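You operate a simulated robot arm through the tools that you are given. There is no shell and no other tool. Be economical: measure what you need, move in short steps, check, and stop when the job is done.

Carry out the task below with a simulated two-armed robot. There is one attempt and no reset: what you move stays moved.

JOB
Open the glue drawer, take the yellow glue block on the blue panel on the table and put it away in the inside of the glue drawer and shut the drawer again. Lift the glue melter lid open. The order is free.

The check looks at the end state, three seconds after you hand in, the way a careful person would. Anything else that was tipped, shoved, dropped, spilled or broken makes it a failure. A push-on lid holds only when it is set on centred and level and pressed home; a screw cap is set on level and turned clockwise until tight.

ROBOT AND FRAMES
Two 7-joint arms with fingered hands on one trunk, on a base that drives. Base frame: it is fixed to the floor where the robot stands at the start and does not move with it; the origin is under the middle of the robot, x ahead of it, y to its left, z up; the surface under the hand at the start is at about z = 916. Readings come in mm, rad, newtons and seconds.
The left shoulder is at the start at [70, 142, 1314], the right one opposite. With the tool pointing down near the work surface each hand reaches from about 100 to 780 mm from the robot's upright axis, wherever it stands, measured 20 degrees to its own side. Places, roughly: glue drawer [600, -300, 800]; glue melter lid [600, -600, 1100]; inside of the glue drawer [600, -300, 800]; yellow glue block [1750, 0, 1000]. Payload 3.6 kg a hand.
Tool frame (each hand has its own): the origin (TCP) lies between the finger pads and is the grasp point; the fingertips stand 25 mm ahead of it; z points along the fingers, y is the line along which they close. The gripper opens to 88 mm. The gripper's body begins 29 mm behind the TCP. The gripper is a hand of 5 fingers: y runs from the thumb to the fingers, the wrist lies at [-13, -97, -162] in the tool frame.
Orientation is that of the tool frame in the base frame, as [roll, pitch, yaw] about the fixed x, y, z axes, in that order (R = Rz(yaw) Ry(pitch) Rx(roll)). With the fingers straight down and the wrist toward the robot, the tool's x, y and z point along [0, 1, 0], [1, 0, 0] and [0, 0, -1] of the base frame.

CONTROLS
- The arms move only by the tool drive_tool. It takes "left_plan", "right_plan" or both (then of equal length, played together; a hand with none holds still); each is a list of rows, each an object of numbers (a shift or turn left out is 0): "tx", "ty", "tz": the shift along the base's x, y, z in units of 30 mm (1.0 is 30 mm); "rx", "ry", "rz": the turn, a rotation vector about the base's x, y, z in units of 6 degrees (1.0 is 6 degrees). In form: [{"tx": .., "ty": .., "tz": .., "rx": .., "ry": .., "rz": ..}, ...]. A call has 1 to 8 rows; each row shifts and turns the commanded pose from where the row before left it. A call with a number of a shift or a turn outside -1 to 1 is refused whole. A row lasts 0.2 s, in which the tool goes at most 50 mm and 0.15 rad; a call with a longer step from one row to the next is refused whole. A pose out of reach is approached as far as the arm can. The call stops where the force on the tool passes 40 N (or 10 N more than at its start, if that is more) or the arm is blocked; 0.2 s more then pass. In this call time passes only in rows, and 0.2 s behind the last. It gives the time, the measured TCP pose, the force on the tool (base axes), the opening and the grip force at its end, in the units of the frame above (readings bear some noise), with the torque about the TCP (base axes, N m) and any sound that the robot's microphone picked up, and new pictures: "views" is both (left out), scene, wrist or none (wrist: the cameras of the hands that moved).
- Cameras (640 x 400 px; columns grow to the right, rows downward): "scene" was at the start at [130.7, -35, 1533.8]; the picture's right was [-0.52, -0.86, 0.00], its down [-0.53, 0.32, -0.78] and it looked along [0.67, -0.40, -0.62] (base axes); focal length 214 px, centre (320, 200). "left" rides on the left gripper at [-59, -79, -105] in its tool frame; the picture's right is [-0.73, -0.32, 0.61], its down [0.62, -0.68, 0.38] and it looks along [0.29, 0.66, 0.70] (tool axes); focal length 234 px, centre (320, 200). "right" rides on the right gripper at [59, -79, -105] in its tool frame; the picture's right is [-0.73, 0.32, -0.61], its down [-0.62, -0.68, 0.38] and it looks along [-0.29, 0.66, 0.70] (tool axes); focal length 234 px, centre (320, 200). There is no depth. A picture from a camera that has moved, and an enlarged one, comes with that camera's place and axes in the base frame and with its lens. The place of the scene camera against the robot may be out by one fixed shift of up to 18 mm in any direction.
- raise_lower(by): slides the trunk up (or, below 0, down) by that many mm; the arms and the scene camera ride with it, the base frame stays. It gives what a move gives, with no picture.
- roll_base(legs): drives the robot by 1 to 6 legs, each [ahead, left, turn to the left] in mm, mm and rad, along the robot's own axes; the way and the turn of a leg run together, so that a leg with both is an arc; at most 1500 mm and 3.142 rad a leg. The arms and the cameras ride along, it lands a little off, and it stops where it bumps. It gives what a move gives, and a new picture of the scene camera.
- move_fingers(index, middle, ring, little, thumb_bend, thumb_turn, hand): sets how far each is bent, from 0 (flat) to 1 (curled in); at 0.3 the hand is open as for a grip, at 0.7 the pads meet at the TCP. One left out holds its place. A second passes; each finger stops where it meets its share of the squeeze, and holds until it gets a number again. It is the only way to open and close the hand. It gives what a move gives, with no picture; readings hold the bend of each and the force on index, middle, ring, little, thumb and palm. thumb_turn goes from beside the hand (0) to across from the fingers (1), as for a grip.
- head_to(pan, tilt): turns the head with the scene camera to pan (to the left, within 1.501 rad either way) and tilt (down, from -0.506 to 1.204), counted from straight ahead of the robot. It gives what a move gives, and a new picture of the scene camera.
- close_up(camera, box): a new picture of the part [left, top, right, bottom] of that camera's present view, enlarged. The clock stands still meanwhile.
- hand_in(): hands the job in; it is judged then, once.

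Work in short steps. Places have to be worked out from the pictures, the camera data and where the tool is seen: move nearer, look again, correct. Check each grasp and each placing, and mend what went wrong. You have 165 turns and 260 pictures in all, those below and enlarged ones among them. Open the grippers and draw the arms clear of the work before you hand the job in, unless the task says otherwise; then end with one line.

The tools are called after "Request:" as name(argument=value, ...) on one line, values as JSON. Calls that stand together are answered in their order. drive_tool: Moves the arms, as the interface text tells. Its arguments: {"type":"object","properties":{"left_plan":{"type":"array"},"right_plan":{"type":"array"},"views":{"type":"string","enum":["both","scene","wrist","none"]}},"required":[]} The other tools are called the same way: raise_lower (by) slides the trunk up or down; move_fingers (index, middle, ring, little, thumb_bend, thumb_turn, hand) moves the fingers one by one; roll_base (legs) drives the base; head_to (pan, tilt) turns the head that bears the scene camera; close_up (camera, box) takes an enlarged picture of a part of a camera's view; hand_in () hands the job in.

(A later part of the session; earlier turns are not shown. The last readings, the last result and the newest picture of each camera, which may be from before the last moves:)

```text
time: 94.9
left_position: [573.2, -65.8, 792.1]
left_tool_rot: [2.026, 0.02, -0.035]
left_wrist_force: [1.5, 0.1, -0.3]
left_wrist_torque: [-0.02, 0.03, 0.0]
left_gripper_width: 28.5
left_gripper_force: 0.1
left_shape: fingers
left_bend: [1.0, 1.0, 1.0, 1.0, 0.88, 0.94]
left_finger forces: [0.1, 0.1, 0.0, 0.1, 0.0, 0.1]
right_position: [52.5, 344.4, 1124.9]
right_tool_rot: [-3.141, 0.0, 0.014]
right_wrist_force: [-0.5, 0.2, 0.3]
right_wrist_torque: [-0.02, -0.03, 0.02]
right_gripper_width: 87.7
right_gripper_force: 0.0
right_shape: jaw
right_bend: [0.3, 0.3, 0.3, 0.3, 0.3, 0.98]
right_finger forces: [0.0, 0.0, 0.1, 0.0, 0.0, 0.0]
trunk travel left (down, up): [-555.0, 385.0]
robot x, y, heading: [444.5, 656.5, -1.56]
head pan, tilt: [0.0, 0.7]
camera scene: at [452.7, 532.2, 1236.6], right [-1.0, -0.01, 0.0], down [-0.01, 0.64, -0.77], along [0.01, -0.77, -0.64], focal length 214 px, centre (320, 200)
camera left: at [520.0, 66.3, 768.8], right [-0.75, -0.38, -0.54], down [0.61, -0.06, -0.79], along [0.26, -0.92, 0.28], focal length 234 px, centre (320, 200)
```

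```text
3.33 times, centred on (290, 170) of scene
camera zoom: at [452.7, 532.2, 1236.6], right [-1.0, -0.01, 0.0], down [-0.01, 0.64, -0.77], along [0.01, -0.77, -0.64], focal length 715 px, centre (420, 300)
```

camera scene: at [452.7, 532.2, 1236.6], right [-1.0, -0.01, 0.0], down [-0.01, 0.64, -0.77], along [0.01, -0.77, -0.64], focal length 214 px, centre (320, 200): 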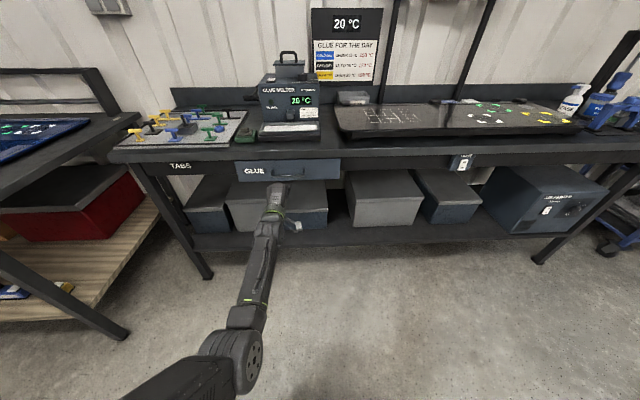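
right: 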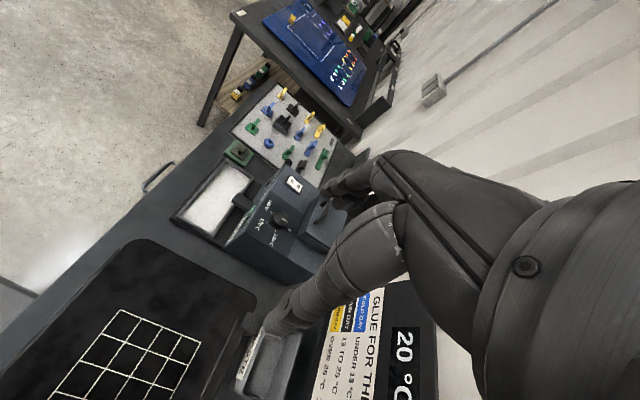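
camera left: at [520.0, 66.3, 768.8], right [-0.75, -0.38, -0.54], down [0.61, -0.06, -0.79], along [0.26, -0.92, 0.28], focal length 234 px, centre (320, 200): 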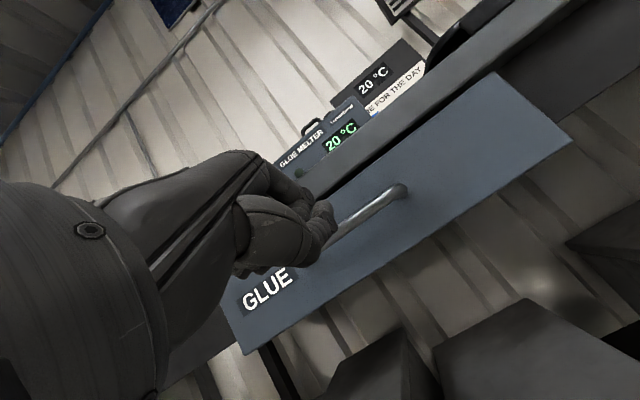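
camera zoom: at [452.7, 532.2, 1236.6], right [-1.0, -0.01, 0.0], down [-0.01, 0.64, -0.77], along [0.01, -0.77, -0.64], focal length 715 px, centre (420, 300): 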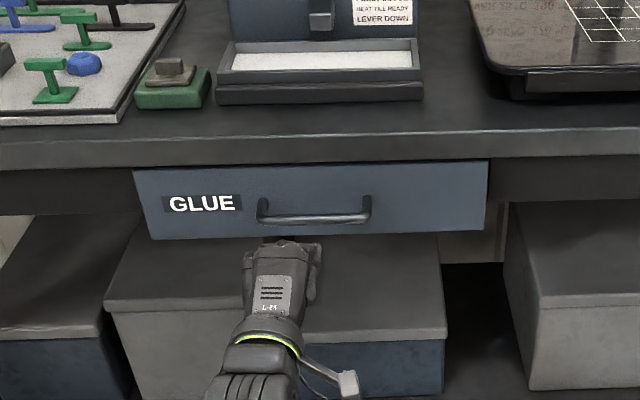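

Drawer face and bar are back at their original place (bar y≈−140..−155): shut. Now the lid: back the hand off, raise the trunk 350, and view the melter.

Request:
drive_tool(left_plan=[{"ty": 0.9}, {"ty": 0.9}, {"ty": 0.9}], views="none")

Request:
raise_lower(by=370)

Request:
close_up(camera="scene", box=[230, 90, 370, 190])

Request:
close_up(camera="left", box=[220, 80, 480, 300])

```text
time: 95.7
left_position: [576.0, 17.1, 791.6]
left_tool_rot: [2.026, 0.019, -0.033]
left_wrist_force: [-0.1, 1.1, -0.7]
left_wrist_torque: [0.01, -0.02, 0.0]
left_gripper_width: 28.8
left_gripper_force: 0.1
left_shape: fingers
left_bend: [1.0, 1.0, 1.0, 1.0, 0.88, 0.94]
left_finger forces: [0.0, 0.0, 0.0, 0.0, 0.0, 0.0]
right_position: [50.9, 344.8, 1124.0]
right_tool_rot: [-3.141, 0.0, 0.014]
right_wrist_force: [0.6, 0.1, -0.1]
right_wrist_torque: [-0.02, 0.01, 0.02]
right_gripper_width: 87.5
right_gripper_force: 0.1
right_shape: jaw
right_bend: [0.3, 0.3, 0.3, 0.3, 0.3, 0.98]
right_finger forces: [0.1, 0.0, 0.1, 0.0, 0.0, 0.1]
trunk travel left (down, up): [-555.0, 385.0]
robot x, y, heading: [443.7, 656.6, -1.556]
head pan, tilt: [0.0, 0.7]
```

```text
time: 99.3
left_position: [575.8, 15.5, 1160.1]
left_tool_rot: [2.028, 0.02, -0.034]
left_wrist_force: [-0.1, 0.2, 0.4]
left_wrist_torque: [0.0, -0.01, 0.04]
left_gripper_width: 28.8
left_gripper_force: 0.0
left_shape: fingers
left_bend: [1.0, 1.0, 1.0, 1.0, 0.88, 0.94]
left_finger forces: [0.0, 0.0, 0.1, 0.0, 0.1, 0.0]
right_position: [52.4, 343.6, 1494.7]
right_tool_rot: [3.141, 0.001, 0.016]
right_wrist_force: [0.6, -0.2, 0.2]
right_wrist_torque: [0.0, 0.02, -0.01]
right_gripper_width: 88.0
right_gripper_force: 0.0
right_shape: jaw
right_bend: [0.3, 0.3, 0.3, 0.3, 0.3, 0.98]
right_finger forces: [0.0, 0.1, 0.0, 0.0, 0.0, 0.0]
trunk travel left (down, up): [-925.0, 15.0]
robot x, y, heading: [442.3, 658.7, -1.555]
head pan, tilt: [0.0, 0.7]
```

```text
4.00 times, centred on (300, 140) of scene
camera zoom: at [452.5, 531.6, 1606.5], right [-1.0, -0.01, 0.0], down [-0.01, 0.64, -0.76], along [0.01, -0.76, -0.64], focal length 858 px, centre (400, 440)
```

zoom: 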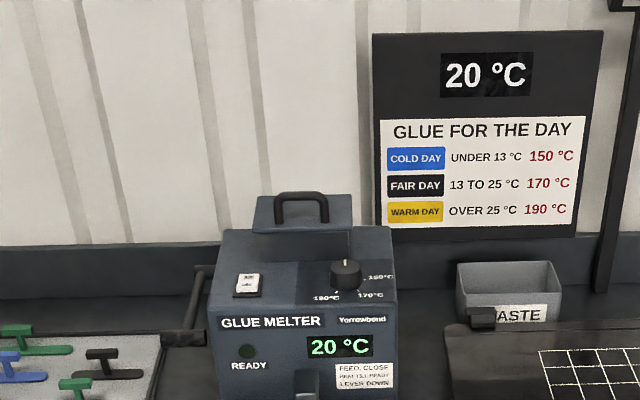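

```text
1.82 times, centred on (350, 190) of left
camera zoom: at [521.3, 147.9, 1137.6], right [-0.75, -0.38, -0.54], down [0.61, -0.06, -0.79], along [0.26, -0.92, 0.28], focal length 426 px, centre (266, 218)
```

zoom: 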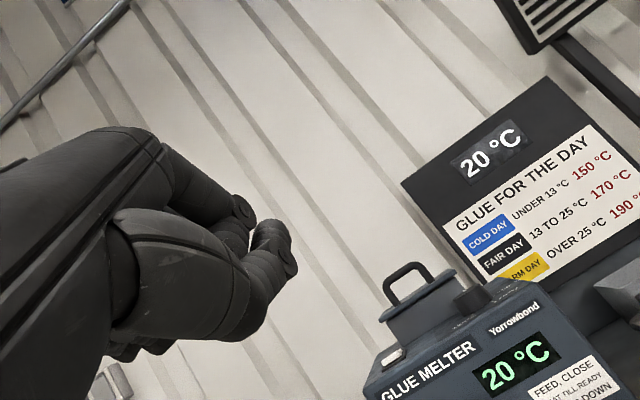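

The lid is a cap with an arch handle (bar along x) at the rear of the melter, about [605, −600, 1125]. Open the hand, lift it ~100 mm and drive ahead 280 for a close look.

Request:
move_fingers(hand="left", index=0.3, middle=0.3, ring=0.3, little=0.3, thumb_bend=0.3, thumb_turn=0.98)

Request:
drive_tool(left_plan=[{"tz": 0.9, "rx": 0.7}, {"tz": 0.9, "rx": 0.7}, {"tz": 0.9, "rx": 0.7}, {"tz": 0.9, "rx": 0.7}, {"tz": 0.9, "rx": 0.7}], views="none")

Request:
roll_base(legs=[[280, 0, 0]])

Request:
close_up(camera="left", box=[0, 0, 640, 400])

Request:
close_up(camera="right", box=[0, 0, 640, 400])

```text
time: 100.3
left_position: [575.1, 15.7, 1160.6]
left_tool_rot: [2.028, 0.02, -0.034]
left_wrist_force: [-0.1, 0.4, 0.7]
left_wrist_torque: [0.02, 0.0, 0.03]
left_gripper_width: 84.6
left_gripper_force: 0.1
left_shape: fingers
left_bend: [0.3, 0.3, 0.3, 0.3, 0.3, 0.96]
left_finger forces: [0.0, 0.0, 0.1, 0.0, 0.0, 0.0]
right_position: [53.0, 343.0, 1494.8]
right_tool_rot: [3.14, 0.0, 0.013]
right_wrist_force: [-0.3, 0.1, 0.7]
right_wrist_torque: [0.0, 0.0, 0.0]
right_gripper_width: 87.4
right_gripper_force: 0.0
right_shape: jaw
right_bend: [0.3, 0.3, 0.3, 0.3, 0.3, 0.98]
right_finger forces: [0.0, 0.0, 0.0, 0.0, 0.0, 0.1]
trunk travel left (down, up): [-925.0, 15.0]
robot x, y, heading: [445.2, 657.8, -1.556]
head pan, tilt: [0.0, 0.7]
```

```text
time: 101.5
left_position: [576.5, 17.0, 1295.9]
left_tool_rot: [2.394, 0.031, -0.025]
left_wrist_force: [0.9, 0.4, -0.3]
left_wrist_torque: [-0.01, 0.02, 0.0]
left_gripper_width: 85.1
left_gripper_force: 0.0
left_shape: fingers
left_bend: [0.3, 0.3, 0.3, 0.3, 0.3, 0.96]
left_finger forces: [0.0, 0.1, 0.0, 0.0, 0.0, 0.1]
right_position: [52.5, 343.7, 1493.9]
right_tool_rot: [3.14, 0.0, 0.014]
right_wrist_force: [-0.4, -1.2, 0.5]
right_wrist_torque: [0.03, 0.04, -0.01]
right_gripper_width: 87.7
right_gripper_force: 0.1
right_shape: jaw
right_bend: [0.3, 0.3, 0.3, 0.3, 0.3, 0.98]
right_finger forces: [0.1, 0.1, 0.0, 0.0, 0.0, 0.1]
trunk travel left (down, up): [-925.0, 15.0]
robot x, y, heading: [443.3, 656.7, -1.56]
head pan, tilt: [0.0, 0.7]
```

```text
time: 103.4
left_position: [585.5, -253.6, 1298.4]
left_tool_rot: [2.391, 0.031, -0.02]
left_wrist_force: [0.8, 0.6, 1.2]
left_wrist_torque: [-0.02, -0.03, 0.03]
left_gripper_width: 84.8
left_gripper_force: 0.1
left_shape: fingers
left_bend: [0.3, 0.3, 0.3, 0.3, 0.3, 0.96]
left_finger forces: [0.0, 0.1, 0.0, 0.0, 0.0, 0.0]
right_position: [59.3, 70.2, 1494.7]
right_tool_rot: [3.141, -0.001, 0.022]
right_wrist_force: [0.0, 0.6, 0.2]
right_wrist_torque: [0.0, 0.01, -0.01]
right_gripper_width: 87.6
right_gripper_force: 0.0
right_shape: jaw
right_bend: [0.3, 0.3, 0.3, 0.3, 0.3, 0.98]
right_finger forces: [0.0, 0.0, 0.0, 0.0, 0.0, 0.1]
trunk travel left (down, up): [-925.0, 15.0]
robot x, y, heading: [445.7, 385.0, -1.55]
head pan, tilt: [0.0, 0.7]
camera scene: at [458.3, 261.1, 1606.8], right [-1.0, -0.02, 0.0], down [-0.01, 0.64, -0.77], along [0.02, -0.77, -0.64], focal length 214 px, centre (320, 200)
```

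scene: 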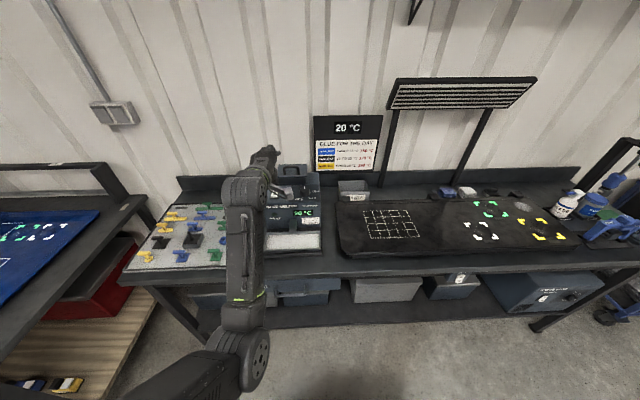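

```text
1.00 times, centred on (320, 200) of left (not enlarged: the box is as wide or as high as the picture)
camera zoom: at [530.4, -122.8, 1323.7], right [-0.75, -0.16, -0.64], down [0.6, 0.23, -0.76], along [0.27, -0.96, -0.07], focal length 234 px, centre (320, 200)
```

zoom: 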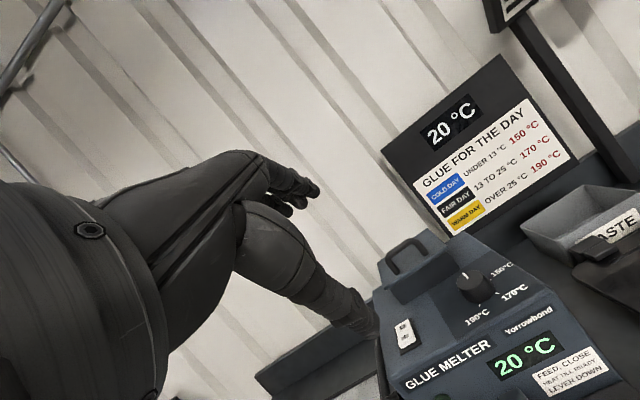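

```text
1.00 times, centred on (320, 200) of right (not enlarged: the box is as wide or as high as the picture)
camera zoom: at [115.5, 151.1, 1600.3], right [-0.72, -0.34, 0.61], down [-0.64, 0.67, -0.38], along [-0.28, -0.66, -0.69], focal length 234 px, centre (320, 200)
```

zoom: 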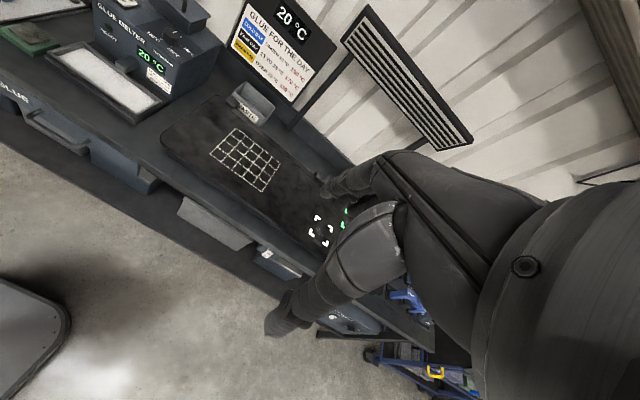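

Handle triangulates to ≈[583, −508, 1132]. Enlarge the lid to find the hinge.

Request:
close_up(camera="left", box=[350, 210, 510, 330])

Request:
close_up(camera="scene", box=[240, 140, 340, 220])

Request:
close_up(camera="right", box=[90, 0, 250, 100])

```text
3.33 times, centred on (430, 270) of left
camera zoom: at [530.4, -122.8, 1323.7], right [-0.75, -0.16, -0.64], down [0.6, 0.23, -0.76], along [0.27, -0.96, -0.07], focal length 781 px, centre (-47, -33)
```

zoom: 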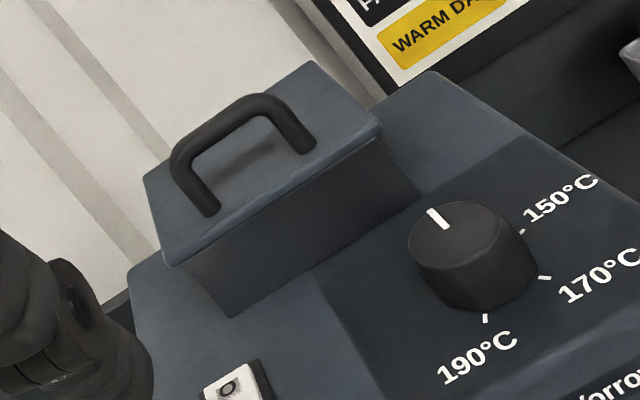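

```text
5.00 times, centred on (290, 180) of scene
camera zoom: at [458.3, 261.1, 1606.8], right [-1.0, -0.02, 0.0], down [-0.01, 0.64, -0.77], along [0.02, -0.77, -0.64], focal length 1072 px, centre (470, 300)
```

zoom: 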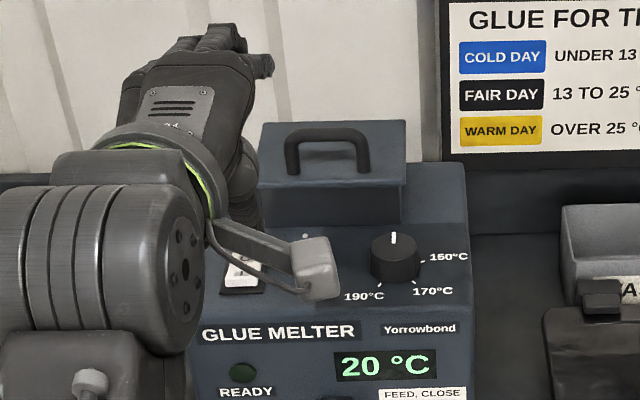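

```text
4.00 times, centred on (170, 50) of right
camera zoom: at [115.5, 151.1, 1600.3], right [-0.72, -0.34, 0.61], down [-0.64, 0.67, -0.38], along [-0.28, -0.66, -0.69], focal length 937 px, centre (920, 800)
```

zoom: 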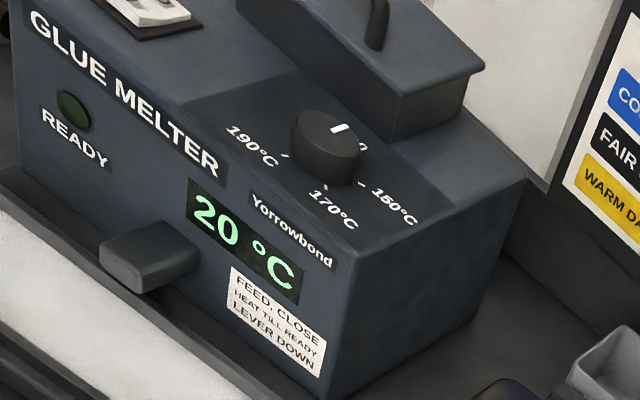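

The lid plate spans y≈−518…−627 (hinge presumably at rear), handle arch near the front at ≈[592, −538, 1132], ~62 mm wide. Drive ahead 170 with the hand high, then look again.

Request:
roll_base(legs=[[170, 0, 0]])

Request:
close_up(camera="left", box=[200, 140, 640, 400])

Request:
close_up(camera="scene", box=[200, 120, 400, 260])

```text
time: 104.9
left_position: [589.1, -424.2, 1298.3]
left_tool_rot: [2.393, 0.031, -0.02]
left_wrist_force: [0.8, 0.3, 0.2]
left_wrist_torque: [0.0, -0.02, 0.01]
left_gripper_width: 84.7
left_gripper_force: 0.1
left_shape: fingers
left_bend: [0.3, 0.3, 0.3, 0.3, 0.3, 0.96]
left_finger forces: [0.0, 0.0, 0.0, 0.0, 0.0, 0.0]
right_position: [62.1, -98.6, 1496.2]
right_tool_rot: [3.139, 0.002, 0.021]
right_wrist_force: [-0.8, -0.8, -0.5]
right_wrist_torque: [0.0, 0.03, -0.02]
right_gripper_width: 87.6
right_gripper_force: 0.1
right_shape: jaw
right_bend: [0.3, 0.3, 0.3, 0.3, 0.3, 0.98]
right_finger forces: [0.0, 0.0, 0.0, 0.0, 0.0, 0.0]
trunk travel left (down, up): [-925.0, 15.0]
robot x, y, heading: [452.8, 213.0, -1.554]
head pan, tilt: [0.0, 0.7]
camera scene: at [461.8, 92.0, 1606.9], right [-1.0, -0.02, 0.0], down [-0.01, 0.64, -0.77], along [0.02, -0.77, -0.64], focal length 214 px, centre (320, 200)
```

scene: 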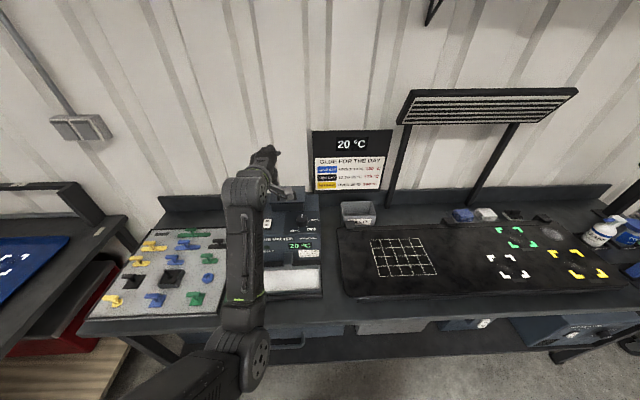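

```text
1.45 times, centred on (420, 270) of left
camera zoom: at [533.6, -292.3, 1324.1], right [-0.75, -0.16, -0.64], down [0.6, 0.23, -0.76], along [0.27, -0.96, -0.07], focal length 341 px, centre (174, 98)
```

zoom: 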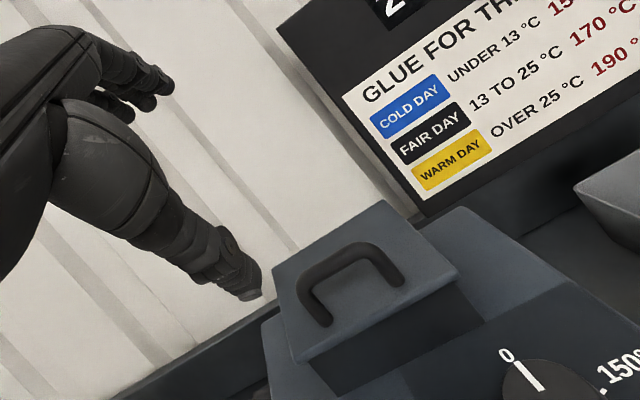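

```text
2.86 times, centred on (300, 190) of scene
camera zoom: at [461.8, 92.0, 1606.9], right [-1.0, -0.02, 0.0], down [-0.01, 0.64, -0.77], along [0.02, -0.77, -0.64], focal length 613 px, centre (377, 229)
```

zoom: 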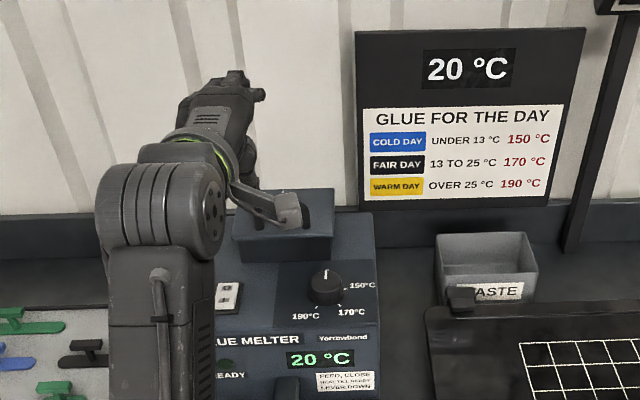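

Refined: handle x 559–619, y≈−517, feet z≈1105, bar z≈1142. Go 50 mm further ahead, and bring the hand, pointing nearly down, above the bar.

Request:
roll_base(legs=[[50, 0, 0]])

Request:
drive_tool(left_plan=[{"ty": -0.3, "rx": 0.9}, {"ty": -0.3, "rx": 0.9}, {"ty": -0.3, "rx": 0.9, "tz": -0.5}, {"ty": -0.3, "rx": 0.9, "tz": -0.7}, {"ty": -0.2, "rx": 0.9, "tz": -0.7}, {"rx": 0.7, "tz": -0.7}], views="both")

Request:
close_up(camera="left", box=[240, 160, 480, 360])

```text
time: 105.8
left_position: [589.4, -468.6, 1302.0]
left_tool_rot: [2.388, 0.031, -0.019]
left_wrist_force: [0.3, 0.1, -0.4]
left_wrist_torque: [-0.02, 0.0, 0.01]
left_gripper_width: 84.7
left_gripper_force: 0.1
left_shape: fingers
left_bend: [0.3, 0.3, 0.3, 0.3, 0.3, 0.96]
left_finger forces: [0.0, 0.1, 0.0, 0.0, 0.0, 0.0]
right_position: [63.1, -142.5, 1497.9]
right_tool_rot: [3.133, 0.001, 0.019]
right_wrist_force: [0.7, 0.3, 0.2]
right_wrist_torque: [-0.07, 0.02, 0.01]
right_gripper_width: 88.0
right_gripper_force: 0.0
right_shape: jaw
right_bend: [0.3, 0.3, 0.3, 0.3, 0.3, 0.98]
right_finger forces: [0.0, 0.1, 0.0, 0.1, 0.0, 0.1]
trunk travel left (down, up): [-925.0, 15.0]
robot x, y, heading: [450.0, 165.0, -1.553]
head pan, tilt: [0.0, 0.7]
camera scene: at [462.7, 48.3, 1607.5], right [-1.0, -0.02, 0.0], down [-0.01, 0.64, -0.77], along [0.02, -0.77, -0.64], focal length 214 px, centre (320, 200)
```

scene: 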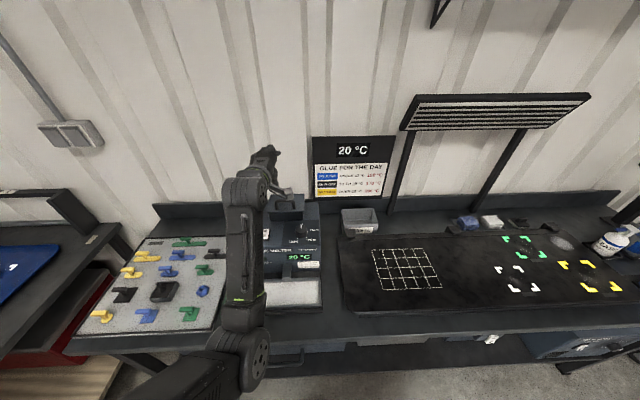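

```text
time: 107.2
left_position: [589.3, -521.4, 1219.4]
left_tool_rot: [2.939, 0.035, 0.0]
left_wrist_force: [0.8, -0.9, 0.5]
left_wrist_torque: [0.01, 0.01, 0.02]
left_gripper_width: 84.9
left_gripper_force: 0.0
left_shape: fingers
left_bend: [0.3, 0.3, 0.3, 0.3, 0.3, 0.96]
left_finger forces: [0.0, 0.0, 0.0, 0.0, 0.1, 0.1]
right_position: [63.0, -154.1, 1494.4]
right_tool_rot: [-3.14, 0.001, 0.019]
right_wrist_force: [0.2, -0.6, 0.0]
right_wrist_torque: [0.03, 0.04, 0.03]
right_gripper_width: 87.8
right_gripper_force: 0.0
right_shape: jaw
right_bend: [0.3, 0.3, 0.3, 0.3, 0.3, 0.98]
right_finger forces: [0.1, 0.0, 0.0, 0.0, 0.0, 0.0]
trunk travel left (down, up): [-925.0, 15.0]
robot x, y, heading: [454.6, 166.6, -1.548]
head pan, tilt: [0.0, 0.7]
camera scene: at [462.9, 37.0, 1606.5], right [-1.0, -0.02, 0.0], down [-0.01, 0.64, -0.76], along [0.02, -0.76, -0.64], focal length 214 px, centre (320, 200)
camera left: at [534.1, -421.2, 1308.4], right [-0.75, 0.19, -0.63], down [0.6, 0.59, -0.53], along [0.27, -0.78, -0.56], focal length 234 px, centre (320, 200)
```

scene: 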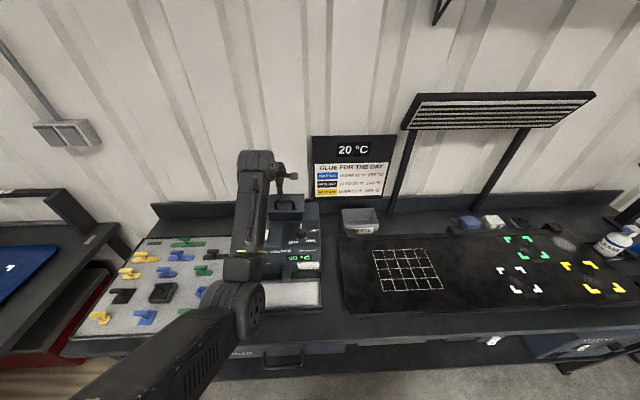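
left: 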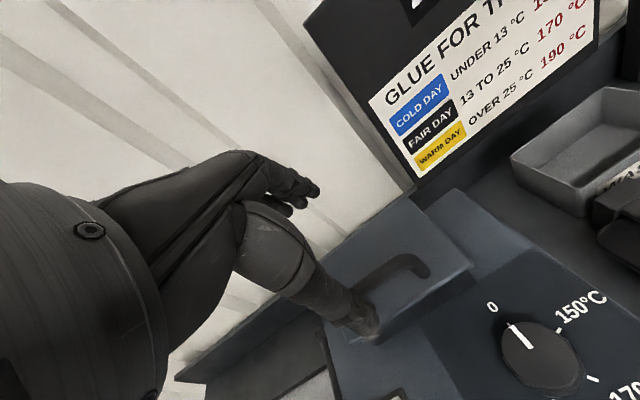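

```text
2.00 times, centred on (360, 260) of left
camera zoom: at [534.1, -421.2, 1308.4], right [-0.75, 0.19, -0.63], down [0.6, 0.59, -0.53], along [0.27, -0.78, -0.56], focal length 468 px, centre (240, 80)
```

zoom: 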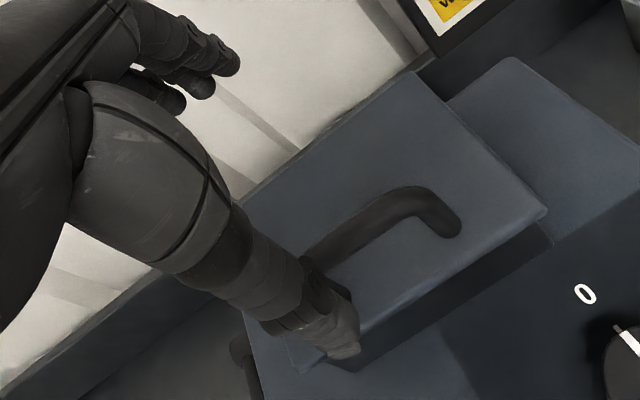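

Handle confirmed at y≈−522, x≈558–619; lid plate y −505…−605. Descend 70 mm over the bar.

Request:
drive_tool(left_plan=[{"tz": -0.6}, {"tz": -0.6}, {"tz": -0.6}, {"tz": -0.5}], views="wrist")

Request:
close_up(camera="left", box=[240, 140, 480, 340])

Request:
close_up(camera="scene", box=[220, 140, 340, 280])

```text
time: 108.2
left_position: [591.3, -521.7, 1149.7]
left_tool_rot: [2.938, 0.037, -0.001]
left_wrist_force: [-0.1, -0.1, -0.5]
left_wrist_torque: [0.0, -0.03, 0.0]
left_gripper_width: 84.8
left_gripper_force: 0.0
left_shape: fingers
left_bend: [0.3, 0.3, 0.3, 0.3, 0.3, 0.96]
left_finger forces: [0.1, 0.1, 0.0, 0.0, 0.1, 0.1]
right_position: [62.9, -154.0, 1494.9]
right_tool_rot: [-3.142, -0.001, 0.02]
right_wrist_force: [0.5, 0.6, 1.0]
right_wrist_torque: [0.01, 0.02, -0.03]
right_gripper_width: 88.0
right_gripper_force: 0.1
right_shape: jaw
right_bend: [0.3, 0.3, 0.3, 0.3, 0.3, 0.98]
right_finger forces: [0.0, 0.1, 0.0, 0.0, 0.0, 0.1]
trunk travel left (down, up): [-925.0, 15.0]
robot x, y, heading: [452.1, 163.9, -1.548]
head pan, tilt: [0.0, 0.7]
camera left: at [535.8, -421.8, 1239.8], right [-0.75, 0.19, -0.63], down [0.6, 0.59, -0.54], along [0.27, -0.78, -0.56], focal length 234 px, centre (320, 200)
```

left: 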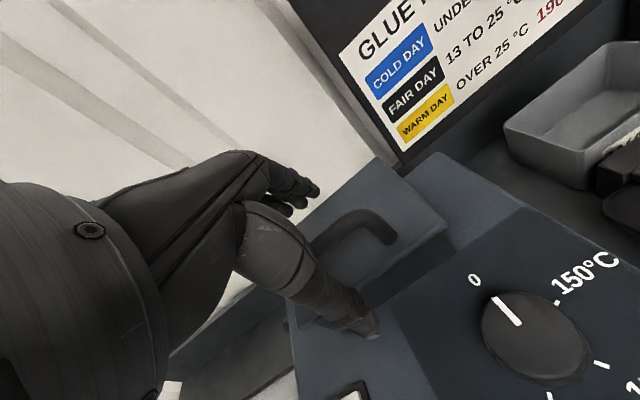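

```text
2.00 times, centred on (360, 240) of left
camera zoom: at [535.8, -421.8, 1239.8], right [-0.75, 0.19, -0.63], down [0.6, 0.59, -0.54], along [0.27, -0.78, -0.56], focal length 468 px, centre (240, 120)
```

zoom: 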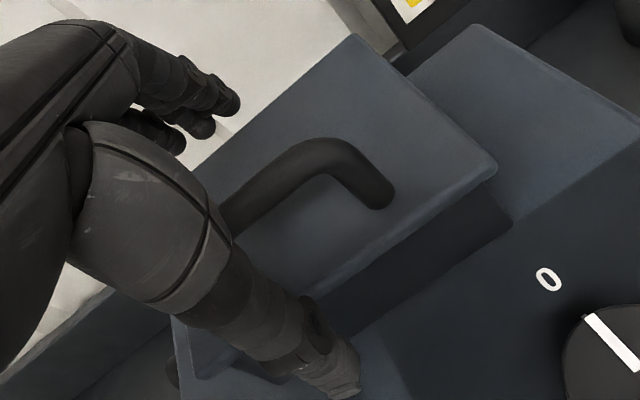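

```text
2.86 times, centred on (280, 210) of scene
camera zoom: at [463.1, 37.0, 1606.5], right [-1.0, -0.02, 0.0], down [-0.01, 0.64, -0.76], along [0.02, -0.76, -0.64], focal length 613 px, centre (434, 171)
```

zoom: 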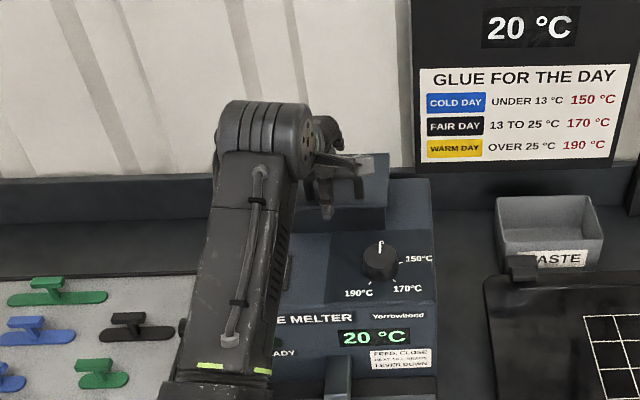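

Bar is between thumb and fingers. Lower 11 mm and close.

Request:
drive_tool(left_plan=[{"tz": -0.37}], views="none")

Request:
move_fingers(hand="left", index=0.75, middle=0.75, ring=0.75, little=0.75, thumb_bend=0.7)

Request:
close_up(camera="left", box=[240, 140, 480, 340])

```text
time: 108.6
left_position: [591.1, -520.1, 1138.9]
left_tool_rot: [2.939, 0.036, 0.0]
left_wrist_force: [0.2, -0.3, -0.8]
left_wrist_torque: [0.02, 0.01, -0.02]
left_gripper_width: 84.8
left_gripper_force: 0.1
left_shape: fingers
left_bend: [0.3, 0.3, 0.3, 0.3, 0.3, 0.96]
left_finger forces: [0.0, 0.0, 0.1, 0.0, 0.0, 0.0]
right_position: [62.8, -154.2, 1495.1]
right_tool_rot: [3.14, 0.0, 0.017]
right_wrist_force: [-0.8, -0.5, 0.6]
right_wrist_torque: [0.01, 0.0, 0.01]
right_gripper_width: 87.9
right_gripper_force: 0.1
right_shape: jaw
right_bend: [0.3, 0.3, 0.3, 0.3, 0.3, 0.98]
right_finger forces: [0.0, 0.0, 0.1, 0.0, 0.0, 0.0]
trunk travel left (down, up): [-925.0, 15.0]
robot x, y, heading: [451.9, 160.1, -1.55]
head pan, tilt: [0.0, 0.7]
```

```text
time: 109.6
left_position: [590.7, -523.6, 1136.2]
left_tool_rot: [2.942, 0.035, 0.0]
left_wrist_force: [1.1, -9.4, -3.3]
left_wrist_torque: [-0.05, 0.02, -0.2]
left_gripper_width: 0.0
left_gripper_force: 6.7
left_shape: fingers
left_bend: [0.74, 0.75, 0.73, 0.74, 0.69, 1.0]
left_finger forces: [2.9, 0.6, 5.7, 3.5, 0.1, 0.0]
right_position: [64.0, -157.8, 1494.4]
right_tool_rot: [-3.139, 0.0, 0.022]
right_wrist_force: [0.6, -0.6, 0.9]
right_wrist_torque: [0.0, 0.02, 0.0]
right_gripper_width: 87.7
right_gripper_force: 0.1
right_shape: jaw
right_bend: [0.3, 0.3, 0.3, 0.3, 0.3, 0.98]
right_finger forces: [0.1, 0.0, 0.1, 0.0, 0.0, 0.0]
trunk travel left (down, up): [-925.0, 15.0]
robot x, y, heading: [452.9, 161.2, -1.551]
head pan, tilt: [0.0, 0.7]
```

```text
2.00 times, centred on (360, 240) of left
camera zoom: at [535.8, -424.7, 1227.5], right [-0.75, 0.2, -0.63], down [0.6, 0.59, -0.53], along [0.27, -0.78, -0.56], focal length 468 px, centre (240, 120)
```

zoom: 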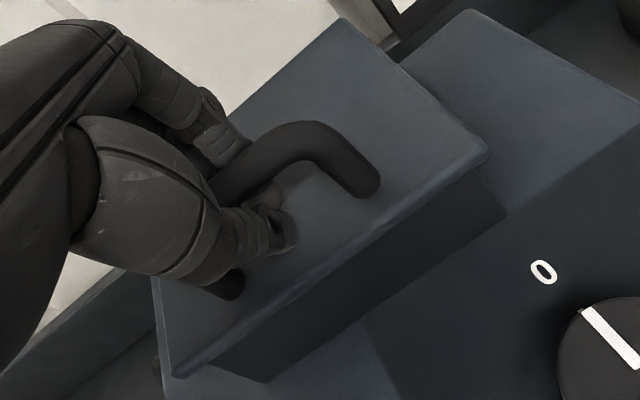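

The hand rings the bar (fingers behind, thumb in front). Lift gently 30 mm and check.

Request:
drive_tool(left_plan=[{"tz": 0.3}, {"tz": 0.35, "ty": -0.05}, {"tz": 0.35, "ty": -0.05}], views="both")

Request:
close_up(camera="left", box=[240, 140, 480, 340])

```text
time: 110.4
left_position: [592.9, -532.4, 1162.1]
left_tool_rot: [2.951, 0.037, 0.002]
left_wrist_force: [2.8, -21.5, -20.1]
left_wrist_torque: [0.06, 0.1, -0.1]
left_gripper_width: 0.3
left_gripper_force: 15.8
left_shape: fingers
left_bend: [0.74, 0.74, 0.66, 0.75, 0.7, 1.0]
left_finger forces: [13.4, 6.6, 9.4, 2.3, 0.1, 0.0]
right_position: [66.0, -166.2, 1492.1]
right_tool_rot: [-3.133, 0.002, 0.02]
right_wrist_force: [0.1, 0.8, -0.4]
right_wrist_torque: [-0.03, 0.0, 0.01]
right_gripper_width: 87.5
right_gripper_force: 0.0
right_shape: jaw
right_bend: [0.3, 0.3, 0.3, 0.3, 0.3, 0.98]
right_finger forces: [0.1, 0.0, 0.0, 0.0, 0.0, 0.0]
trunk travel left (down, up): [-925.0, 15.0]
robot x, y, heading: [454.8, 161.0, -1.544]
head pan, tilt: [0.0, 0.7]
camera scene: at [465.1, 23.5, 1605.0], right [-1.0, -0.02, 0.0], down [-0.01, 0.65, -0.76], along [0.01, -0.76, -0.65], focal length 214 px, centre (320, 200)
camera left: at [536.4, -433.8, 1252.9], right [-0.75, 0.2, -0.63], down [0.6, 0.6, -0.53], along [0.27, -0.78, -0.57], focal length 234 px, centre (320, 200)
```

scene: 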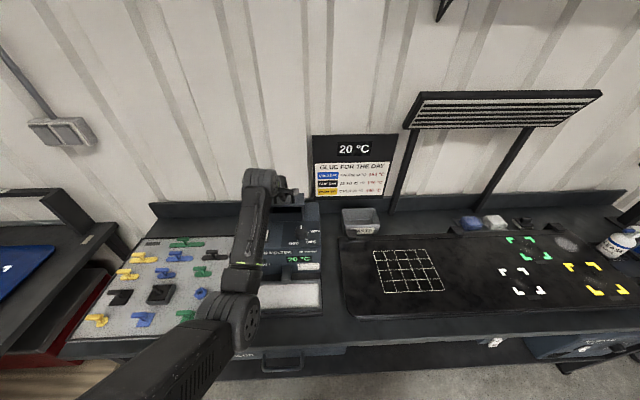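
left: 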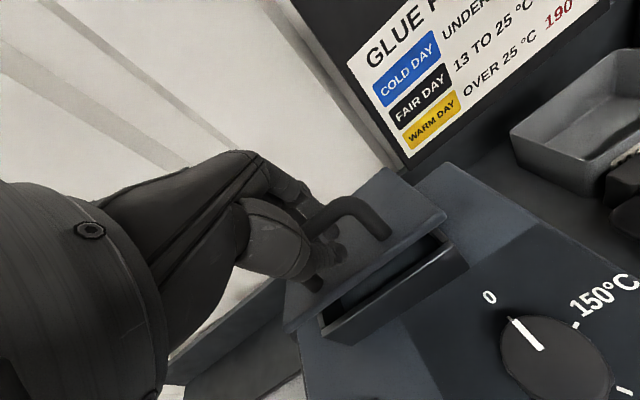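

```text
2.00 times, centred on (360, 240) of left
camera zoom: at [536.4, -433.8, 1252.9], right [-0.75, 0.2, -0.63], down [0.6, 0.6, -0.53], along [0.27, -0.78, -0.57], focal length 468 px, centre (240, 120)
```

zoom: 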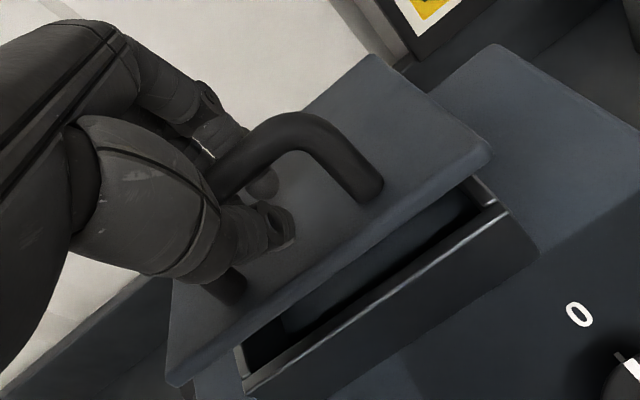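

Lid is hinging open at the rear. Follow the arc: back 32 mm and up 24 mm.

Request:
drive_tool(left_plan=[{"tz": 0.25, "ty": -0.4}, {"tz": 0.25, "ty": -0.35}, {"tz": 0.25, "ty": -0.4}], views="wrist")

```text
time: 111.2
left_position: [593.0, -562.3, 1183.8]
left_tool_rot: [2.949, 0.037, 0.001]
left_wrist_force: [4.7, -8.5, -25.1]
left_wrist_torque: [0.29, 0.06, 0.05]
left_gripper_width: 0.0
left_gripper_force: 16.7
left_shape: fingers
left_bend: [0.74, 0.74, 0.72, 0.76, 0.7, 1.0]
left_finger forces: [11.3, 8.1, 8.2, 5.8, 0.0, 0.0]
right_position: [67.0, -163.0, 1492.9]
right_tool_rot: [-3.134, 0.002, 0.019]
right_wrist_force: [-0.2, 0.3, -0.8]
right_wrist_torque: [-0.03, 0.02, 0.02]
right_gripper_width: 87.7
right_gripper_force: 0.0
right_shape: jaw
right_bend: [0.3, 0.3, 0.3, 0.3, 0.3, 0.98]
right_finger forces: [0.1, 0.0, 0.0, 0.1, 0.0, 0.0]
trunk travel left (down, up): [-925.0, 15.0]
robot x, y, heading: [457.5, 162.9, -1.552]
head pan, tilt: [0.0, 0.7]
camera left: at [538.5, -465.1, 1275.2], right [-0.75, 0.2, -0.63], down [0.6, 0.6, -0.53], along [0.27, -0.78, -0.57], focal length 234 px, centre (320, 200)
```

left: 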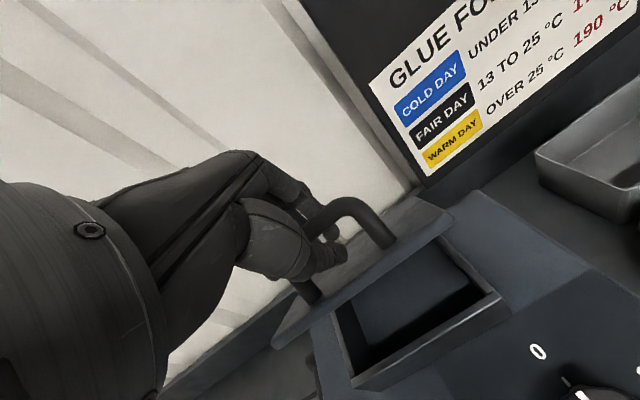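

Opened ~35°. Continue along the arc: mostly backward now.

Request:
drive_tool(left_plan=[{"tz": 0.1, "ty": -0.4}, {"tz": 0.05, "ty": -0.4}, {"tz": 0.0, "ty": -0.4}], views="wrist")

```text
time: 112.0
left_position: [595.9, -596.1, 1193.1]
left_tool_rot: [2.942, 0.042, 0.0]
left_wrist_force: [10.0, -1.3, -22.1]
left_wrist_torque: [0.19, 0.12, 0.18]
left_gripper_width: 0.0
left_gripper_force: 12.6
left_shape: fingers
left_bend: [0.74, 0.74, 0.73, 0.75, 0.7, 1.0]
left_finger forces: [7.4, 6.4, 7.0, 5.3, 0.0, 0.0]
right_position: [68.4, -157.8, 1495.9]
right_tool_rot: [-3.138, 0.005, 0.02]
right_wrist_force: [0.3, -0.3, 0.5]
right_wrist_torque: [0.01, 0.02, 0.02]
right_gripper_width: 87.7
right_gripper_force: 0.1
right_shape: jaw
right_bend: [0.3, 0.3, 0.3, 0.3, 0.3, 0.98]
right_finger forces: [0.0, 0.0, 0.0, 0.1, 0.1, 0.0]
trunk travel left (down, up): [-925.0, 15.0]
robot x, y, heading: [454.0, 163.9, -1.551]
head pan, tilt: [0.0, 0.7]
camera left: at [540.0, -498.3, 1283.0], right [-0.75, 0.2, -0.63], down [0.6, 0.59, -0.53], along [0.27, -0.78, -0.57], focal length 234 px, centre (320, 200)
```

left: 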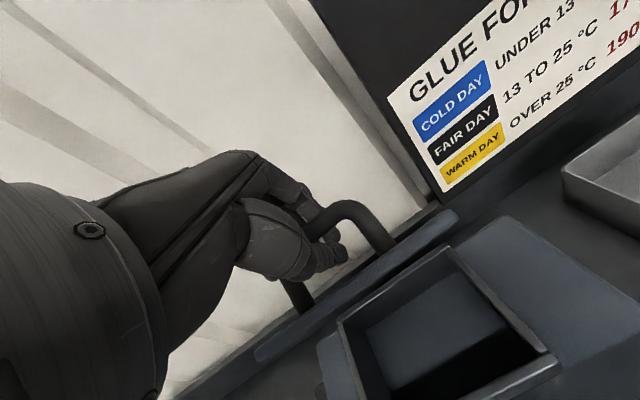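

About 65–70° open. Keep following: back 36 mm, slightly down, with −x correction.

Request:
drive_tool(left_plan=[{"tz": -0.1, "ty": -0.4, "tx": -0.08}, {"tz": -0.15, "ty": -0.4, "tx": -0.08}, {"tz": -0.2, "ty": -0.4}], views="both")

```text
time: 112.8
left_position: [579.7, -626.6, 1182.6]
left_tool_rot: [2.937, 0.034, -0.006]
left_wrist_force: [0.5, -0.1, 0.8]
left_wrist_torque: [0.04, 0.0, 0.0]
left_gripper_width: 0.0
left_gripper_force: 0.5
left_shape: fingers
left_bend: [0.75, 0.75, 0.74, 0.75, 0.68, 1.0]
left_finger forces: [0.0, 0.0, 0.1, 0.1, 1.0, 0.1]
left hand out of reach, approached as far as the arm can: row 3
right_position: [57.3, -152.8, 1491.5]
right_tool_rot: [3.14, -0.003, 0.018]
right_wrist_force: [0.4, -0.3, -0.2]
right_wrist_torque: [-0.02, -0.06, 0.01]
right_gripper_width: 87.7
right_gripper_force: 0.1
right_shape: jaw
right_bend: [0.3, 0.3, 0.3, 0.3, 0.3, 0.98]
right_finger forces: [0.1, 0.1, 0.1, 0.1, 0.0, 0.0]
trunk travel left (down, up): [-925.0, 15.0]
robot x, y, heading: [454.6, 164.5, -1.549]
head pan, tilt: [0.0, 0.7]
camera scene: at [456.9, 35.9, 1606.5], right [-1.0, -0.02, 0.0], down [-0.01, 0.64, -0.76], along [0.02, -0.76, -0.64], focal length 214 px, centre (320, 200)
camera left: at [524.4, -525.6, 1272.9], right [-0.75, 0.2, -0.63], down [0.61, 0.59, -0.53], along [0.27, -0.79, -0.56], focal length 234 px, centre (320, 200)
```

scene: 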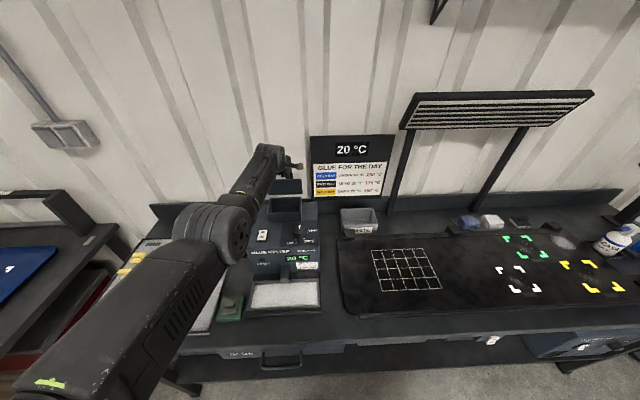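
left: 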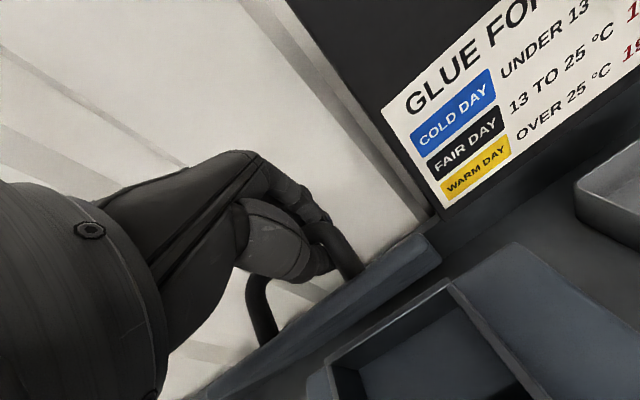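

Lid is about vertical with no load. The arm is at reach; drive the base ahead 30 to take the lid past vertical.

Request:
roll_base(legs=[[30, 0, 0]])

Request:
close_up(camera="left", box=[200, 100, 520, 400])

Request:
close_up(camera="scene", box=[220, 130, 340, 260])

```text
time: 113.6
left_position: [587.1, -645.9, 1186.2]
left_tool_rot: [2.937, 0.036, 0.003]
left_wrist_force: [-1.2, 0.9, -5.4]
left_wrist_torque: [-0.07, 0.01, -0.01]
left_gripper_width: 0.0
left_gripper_force: 2.2
left_shape: fingers
left_bend: [0.75, 0.75, 0.74, 0.75, 0.66, 1.0]
left_finger forces: [0.1, 0.0, 0.1, 1.1, 4.2, 0.0]
right_position: [65.2, -173.5, 1496.5]
right_tool_rot: [3.133, -0.001, 0.021]
right_wrist_force: [0.1, -0.1, 0.5]
right_wrist_torque: [-0.02, -0.01, -0.01]
right_gripper_width: 87.7
right_gripper_force: 0.0
right_shape: jaw
right_bend: [0.3, 0.3, 0.3, 0.3, 0.3, 0.98]
right_finger forces: [0.0, 0.0, 0.0, 0.1, 0.1, 0.1]
trunk travel left (down, up): [-925.0, 15.0]
robot x, y, heading: [457.7, 130.8, -1.545]
head pan, tilt: [0.0, 0.7]
camera scene: at [463.9, 16.5, 1607.2], right [-1.0, -0.02, 0.0], down [-0.01, 0.64, -0.77], along [0.02, -0.77, -0.64], focal length 214 px, centre (320, 200)
```

scene: 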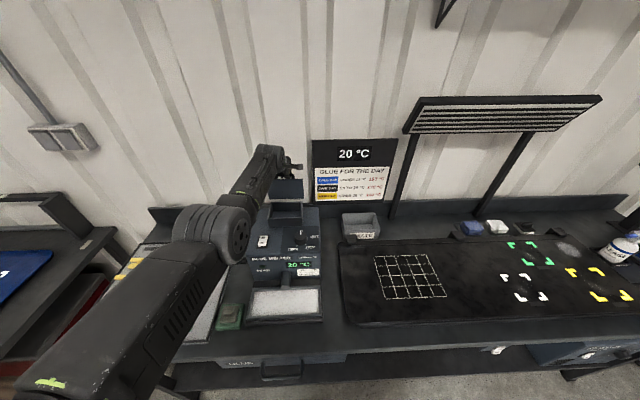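

```text
1.33 times, centred on (360, 250) of left
camera zoom: at [532.1, -547.0, 1275.6], right [-0.75, 0.19, -0.63], down [0.6, 0.59, -0.54], along [0.27, -0.79, -0.56], focal length 312 px, centre (267, 133)
```

zoom: 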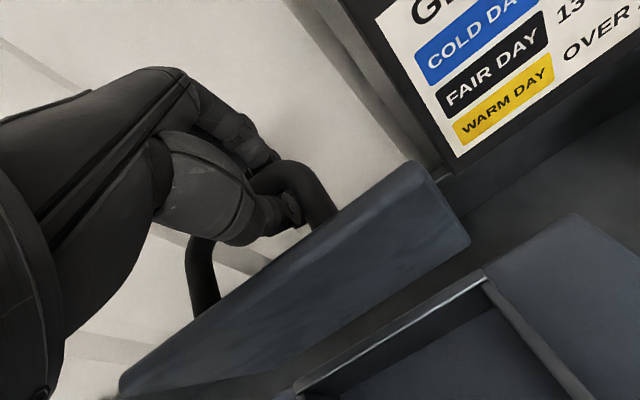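

```text
3.08 times, centred on (280, 195) of scene
camera zoom: at [463.9, 16.5, 1607.2], right [-1.0, -0.02, 0.0], down [-0.01, 0.64, -0.77], along [0.02, -0.77, -0.64], focal length 660 px, centre (443, 215)
```

zoom: 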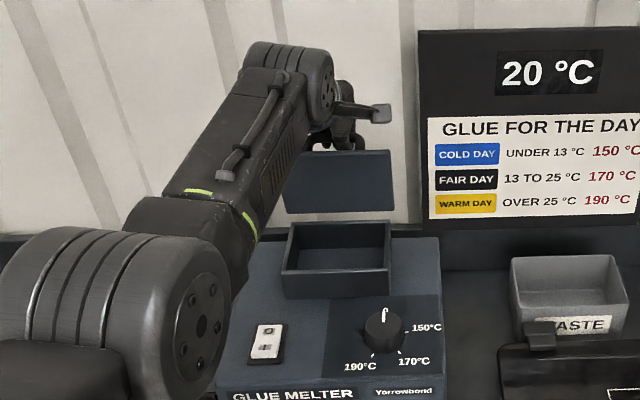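

Lid is at roughly 95°. Push a bit further back with the arm to find its rest stop.

Request:
drive_tool(left_plan=[{"ty": -0.4, "tz": -0.2}, {"ty": -0.4, "tz": -0.25}], views="wrist")

```text
time: 114.2
left_position: [592.0, -650.5, 1173.0]
left_tool_rot: [2.937, 0.035, -0.001]
left_wrist_force: [-0.5, 0.1, 0.3]
left_wrist_torque: [0.03, -0.02, 0.03]
left_gripper_width: 0.1
left_gripper_force: 0.0
left_shape: fingers
left_bend: [0.75, 0.75, 0.74, 0.75, 0.67, 1.0]
left_finger forces: [0.1, 0.0, 0.0, 0.0, 0.0, 0.0]
left hand out of reach, approached as far as the arm can: row 1, 2
right_position: [64.6, -179.7, 1496.7]
right_tool_rot: [3.14, 0.0, 0.02]
right_wrist_force: [-0.3, -0.3, -0.3]
right_wrist_torque: [-0.05, -0.04, 0.03]
right_gripper_width: 87.9
right_gripper_force: 0.0
right_shape: jaw
right_bend: [0.3, 0.3, 0.3, 0.3, 0.3, 0.98]
right_finger forces: [0.1, 0.1, 0.1, 0.0, 0.0, 0.0]
trunk travel left (down, up): [-925.0, 15.0]
robot x, y, heading: [456.0, 132.1, -1.545]
head pan, tilt: [0.0, 0.7]
camera left: at [536.5, -551.7, 1262.4], right [-0.75, 0.19, -0.63], down [0.6, 0.59, -0.54], along [0.27, -0.78, -0.56], focal length 234 px, centre (320, 200)
```

left: 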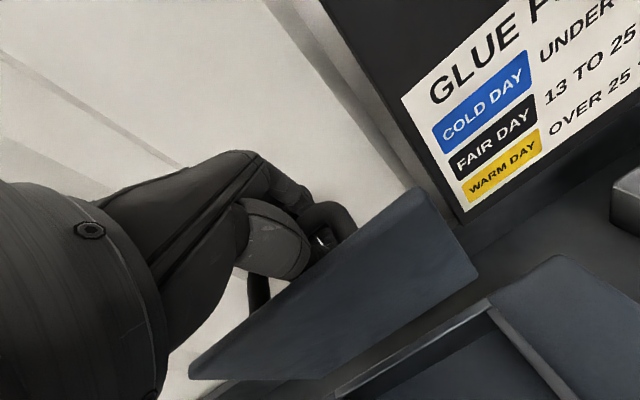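

The lid now leans back past vertical with zero load. Release carefully: open the fingers (far side), and the thumb only slightly since it sits between bar and plate.

Request:
move_fingers(hand="left", index=0.35, middle=0.35, ring=0.35, little=0.35, thumb_bend=0.58)

Request:
close_up(camera="left", box=[180, 100, 500, 400])

```text
time: 115.2
left_position: [591.7, -652.5, 1170.3]
left_tool_rot: [2.942, 0.035, 0.0]
left_wrist_force: [0.6, 1.0, 0.6]
left_wrist_torque: [0.0, 0.01, 0.01]
left_gripper_width: 49.9
left_gripper_force: 0.0
left_shape: fingers
left_bend: [0.35, 0.35, 0.35, 0.35, 0.57, 0.99]
left_finger forces: [0.0, 0.0, 0.0, 0.0, 0.0, 0.0]
right_position: [64.5, -183.9, 1494.4]
right_tool_rot: [3.14, 0.0, 0.022]
right_wrist_force: [0.4, -0.5, 0.7]
right_wrist_torque: [0.0, -0.02, -0.01]
right_gripper_width: 87.8
right_gripper_force: 0.1
right_shape: jaw
right_bend: [0.3, 0.3, 0.3, 0.3, 0.3, 0.98]
right_finger forces: [0.0, 0.0, 0.0, 0.0, 0.0, 0.0]
trunk travel left (down, up): [-925.0, 15.0]
robot x, y, heading: [453.4, 129.8, -1.551]
head pan, tilt: [0.0, 0.7]
```

```text
1.33 times, centred on (340, 250) of left
camera zoom: at [536.2, -554.5, 1260.5], right [-0.75, 0.2, -0.63], down [0.6, 0.59, -0.53], along [0.27, -0.78, -0.56], focal length 312 px, centre (293, 133)
```

zoom: 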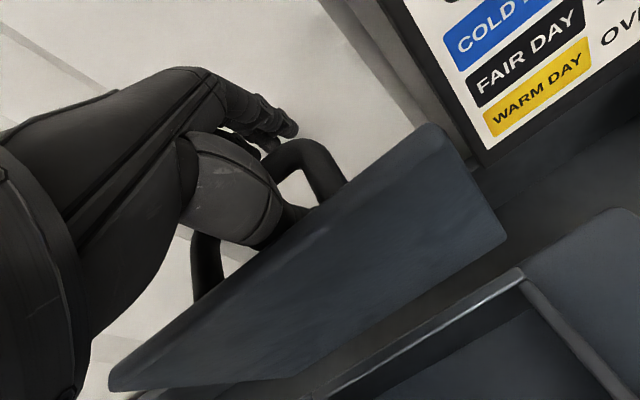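

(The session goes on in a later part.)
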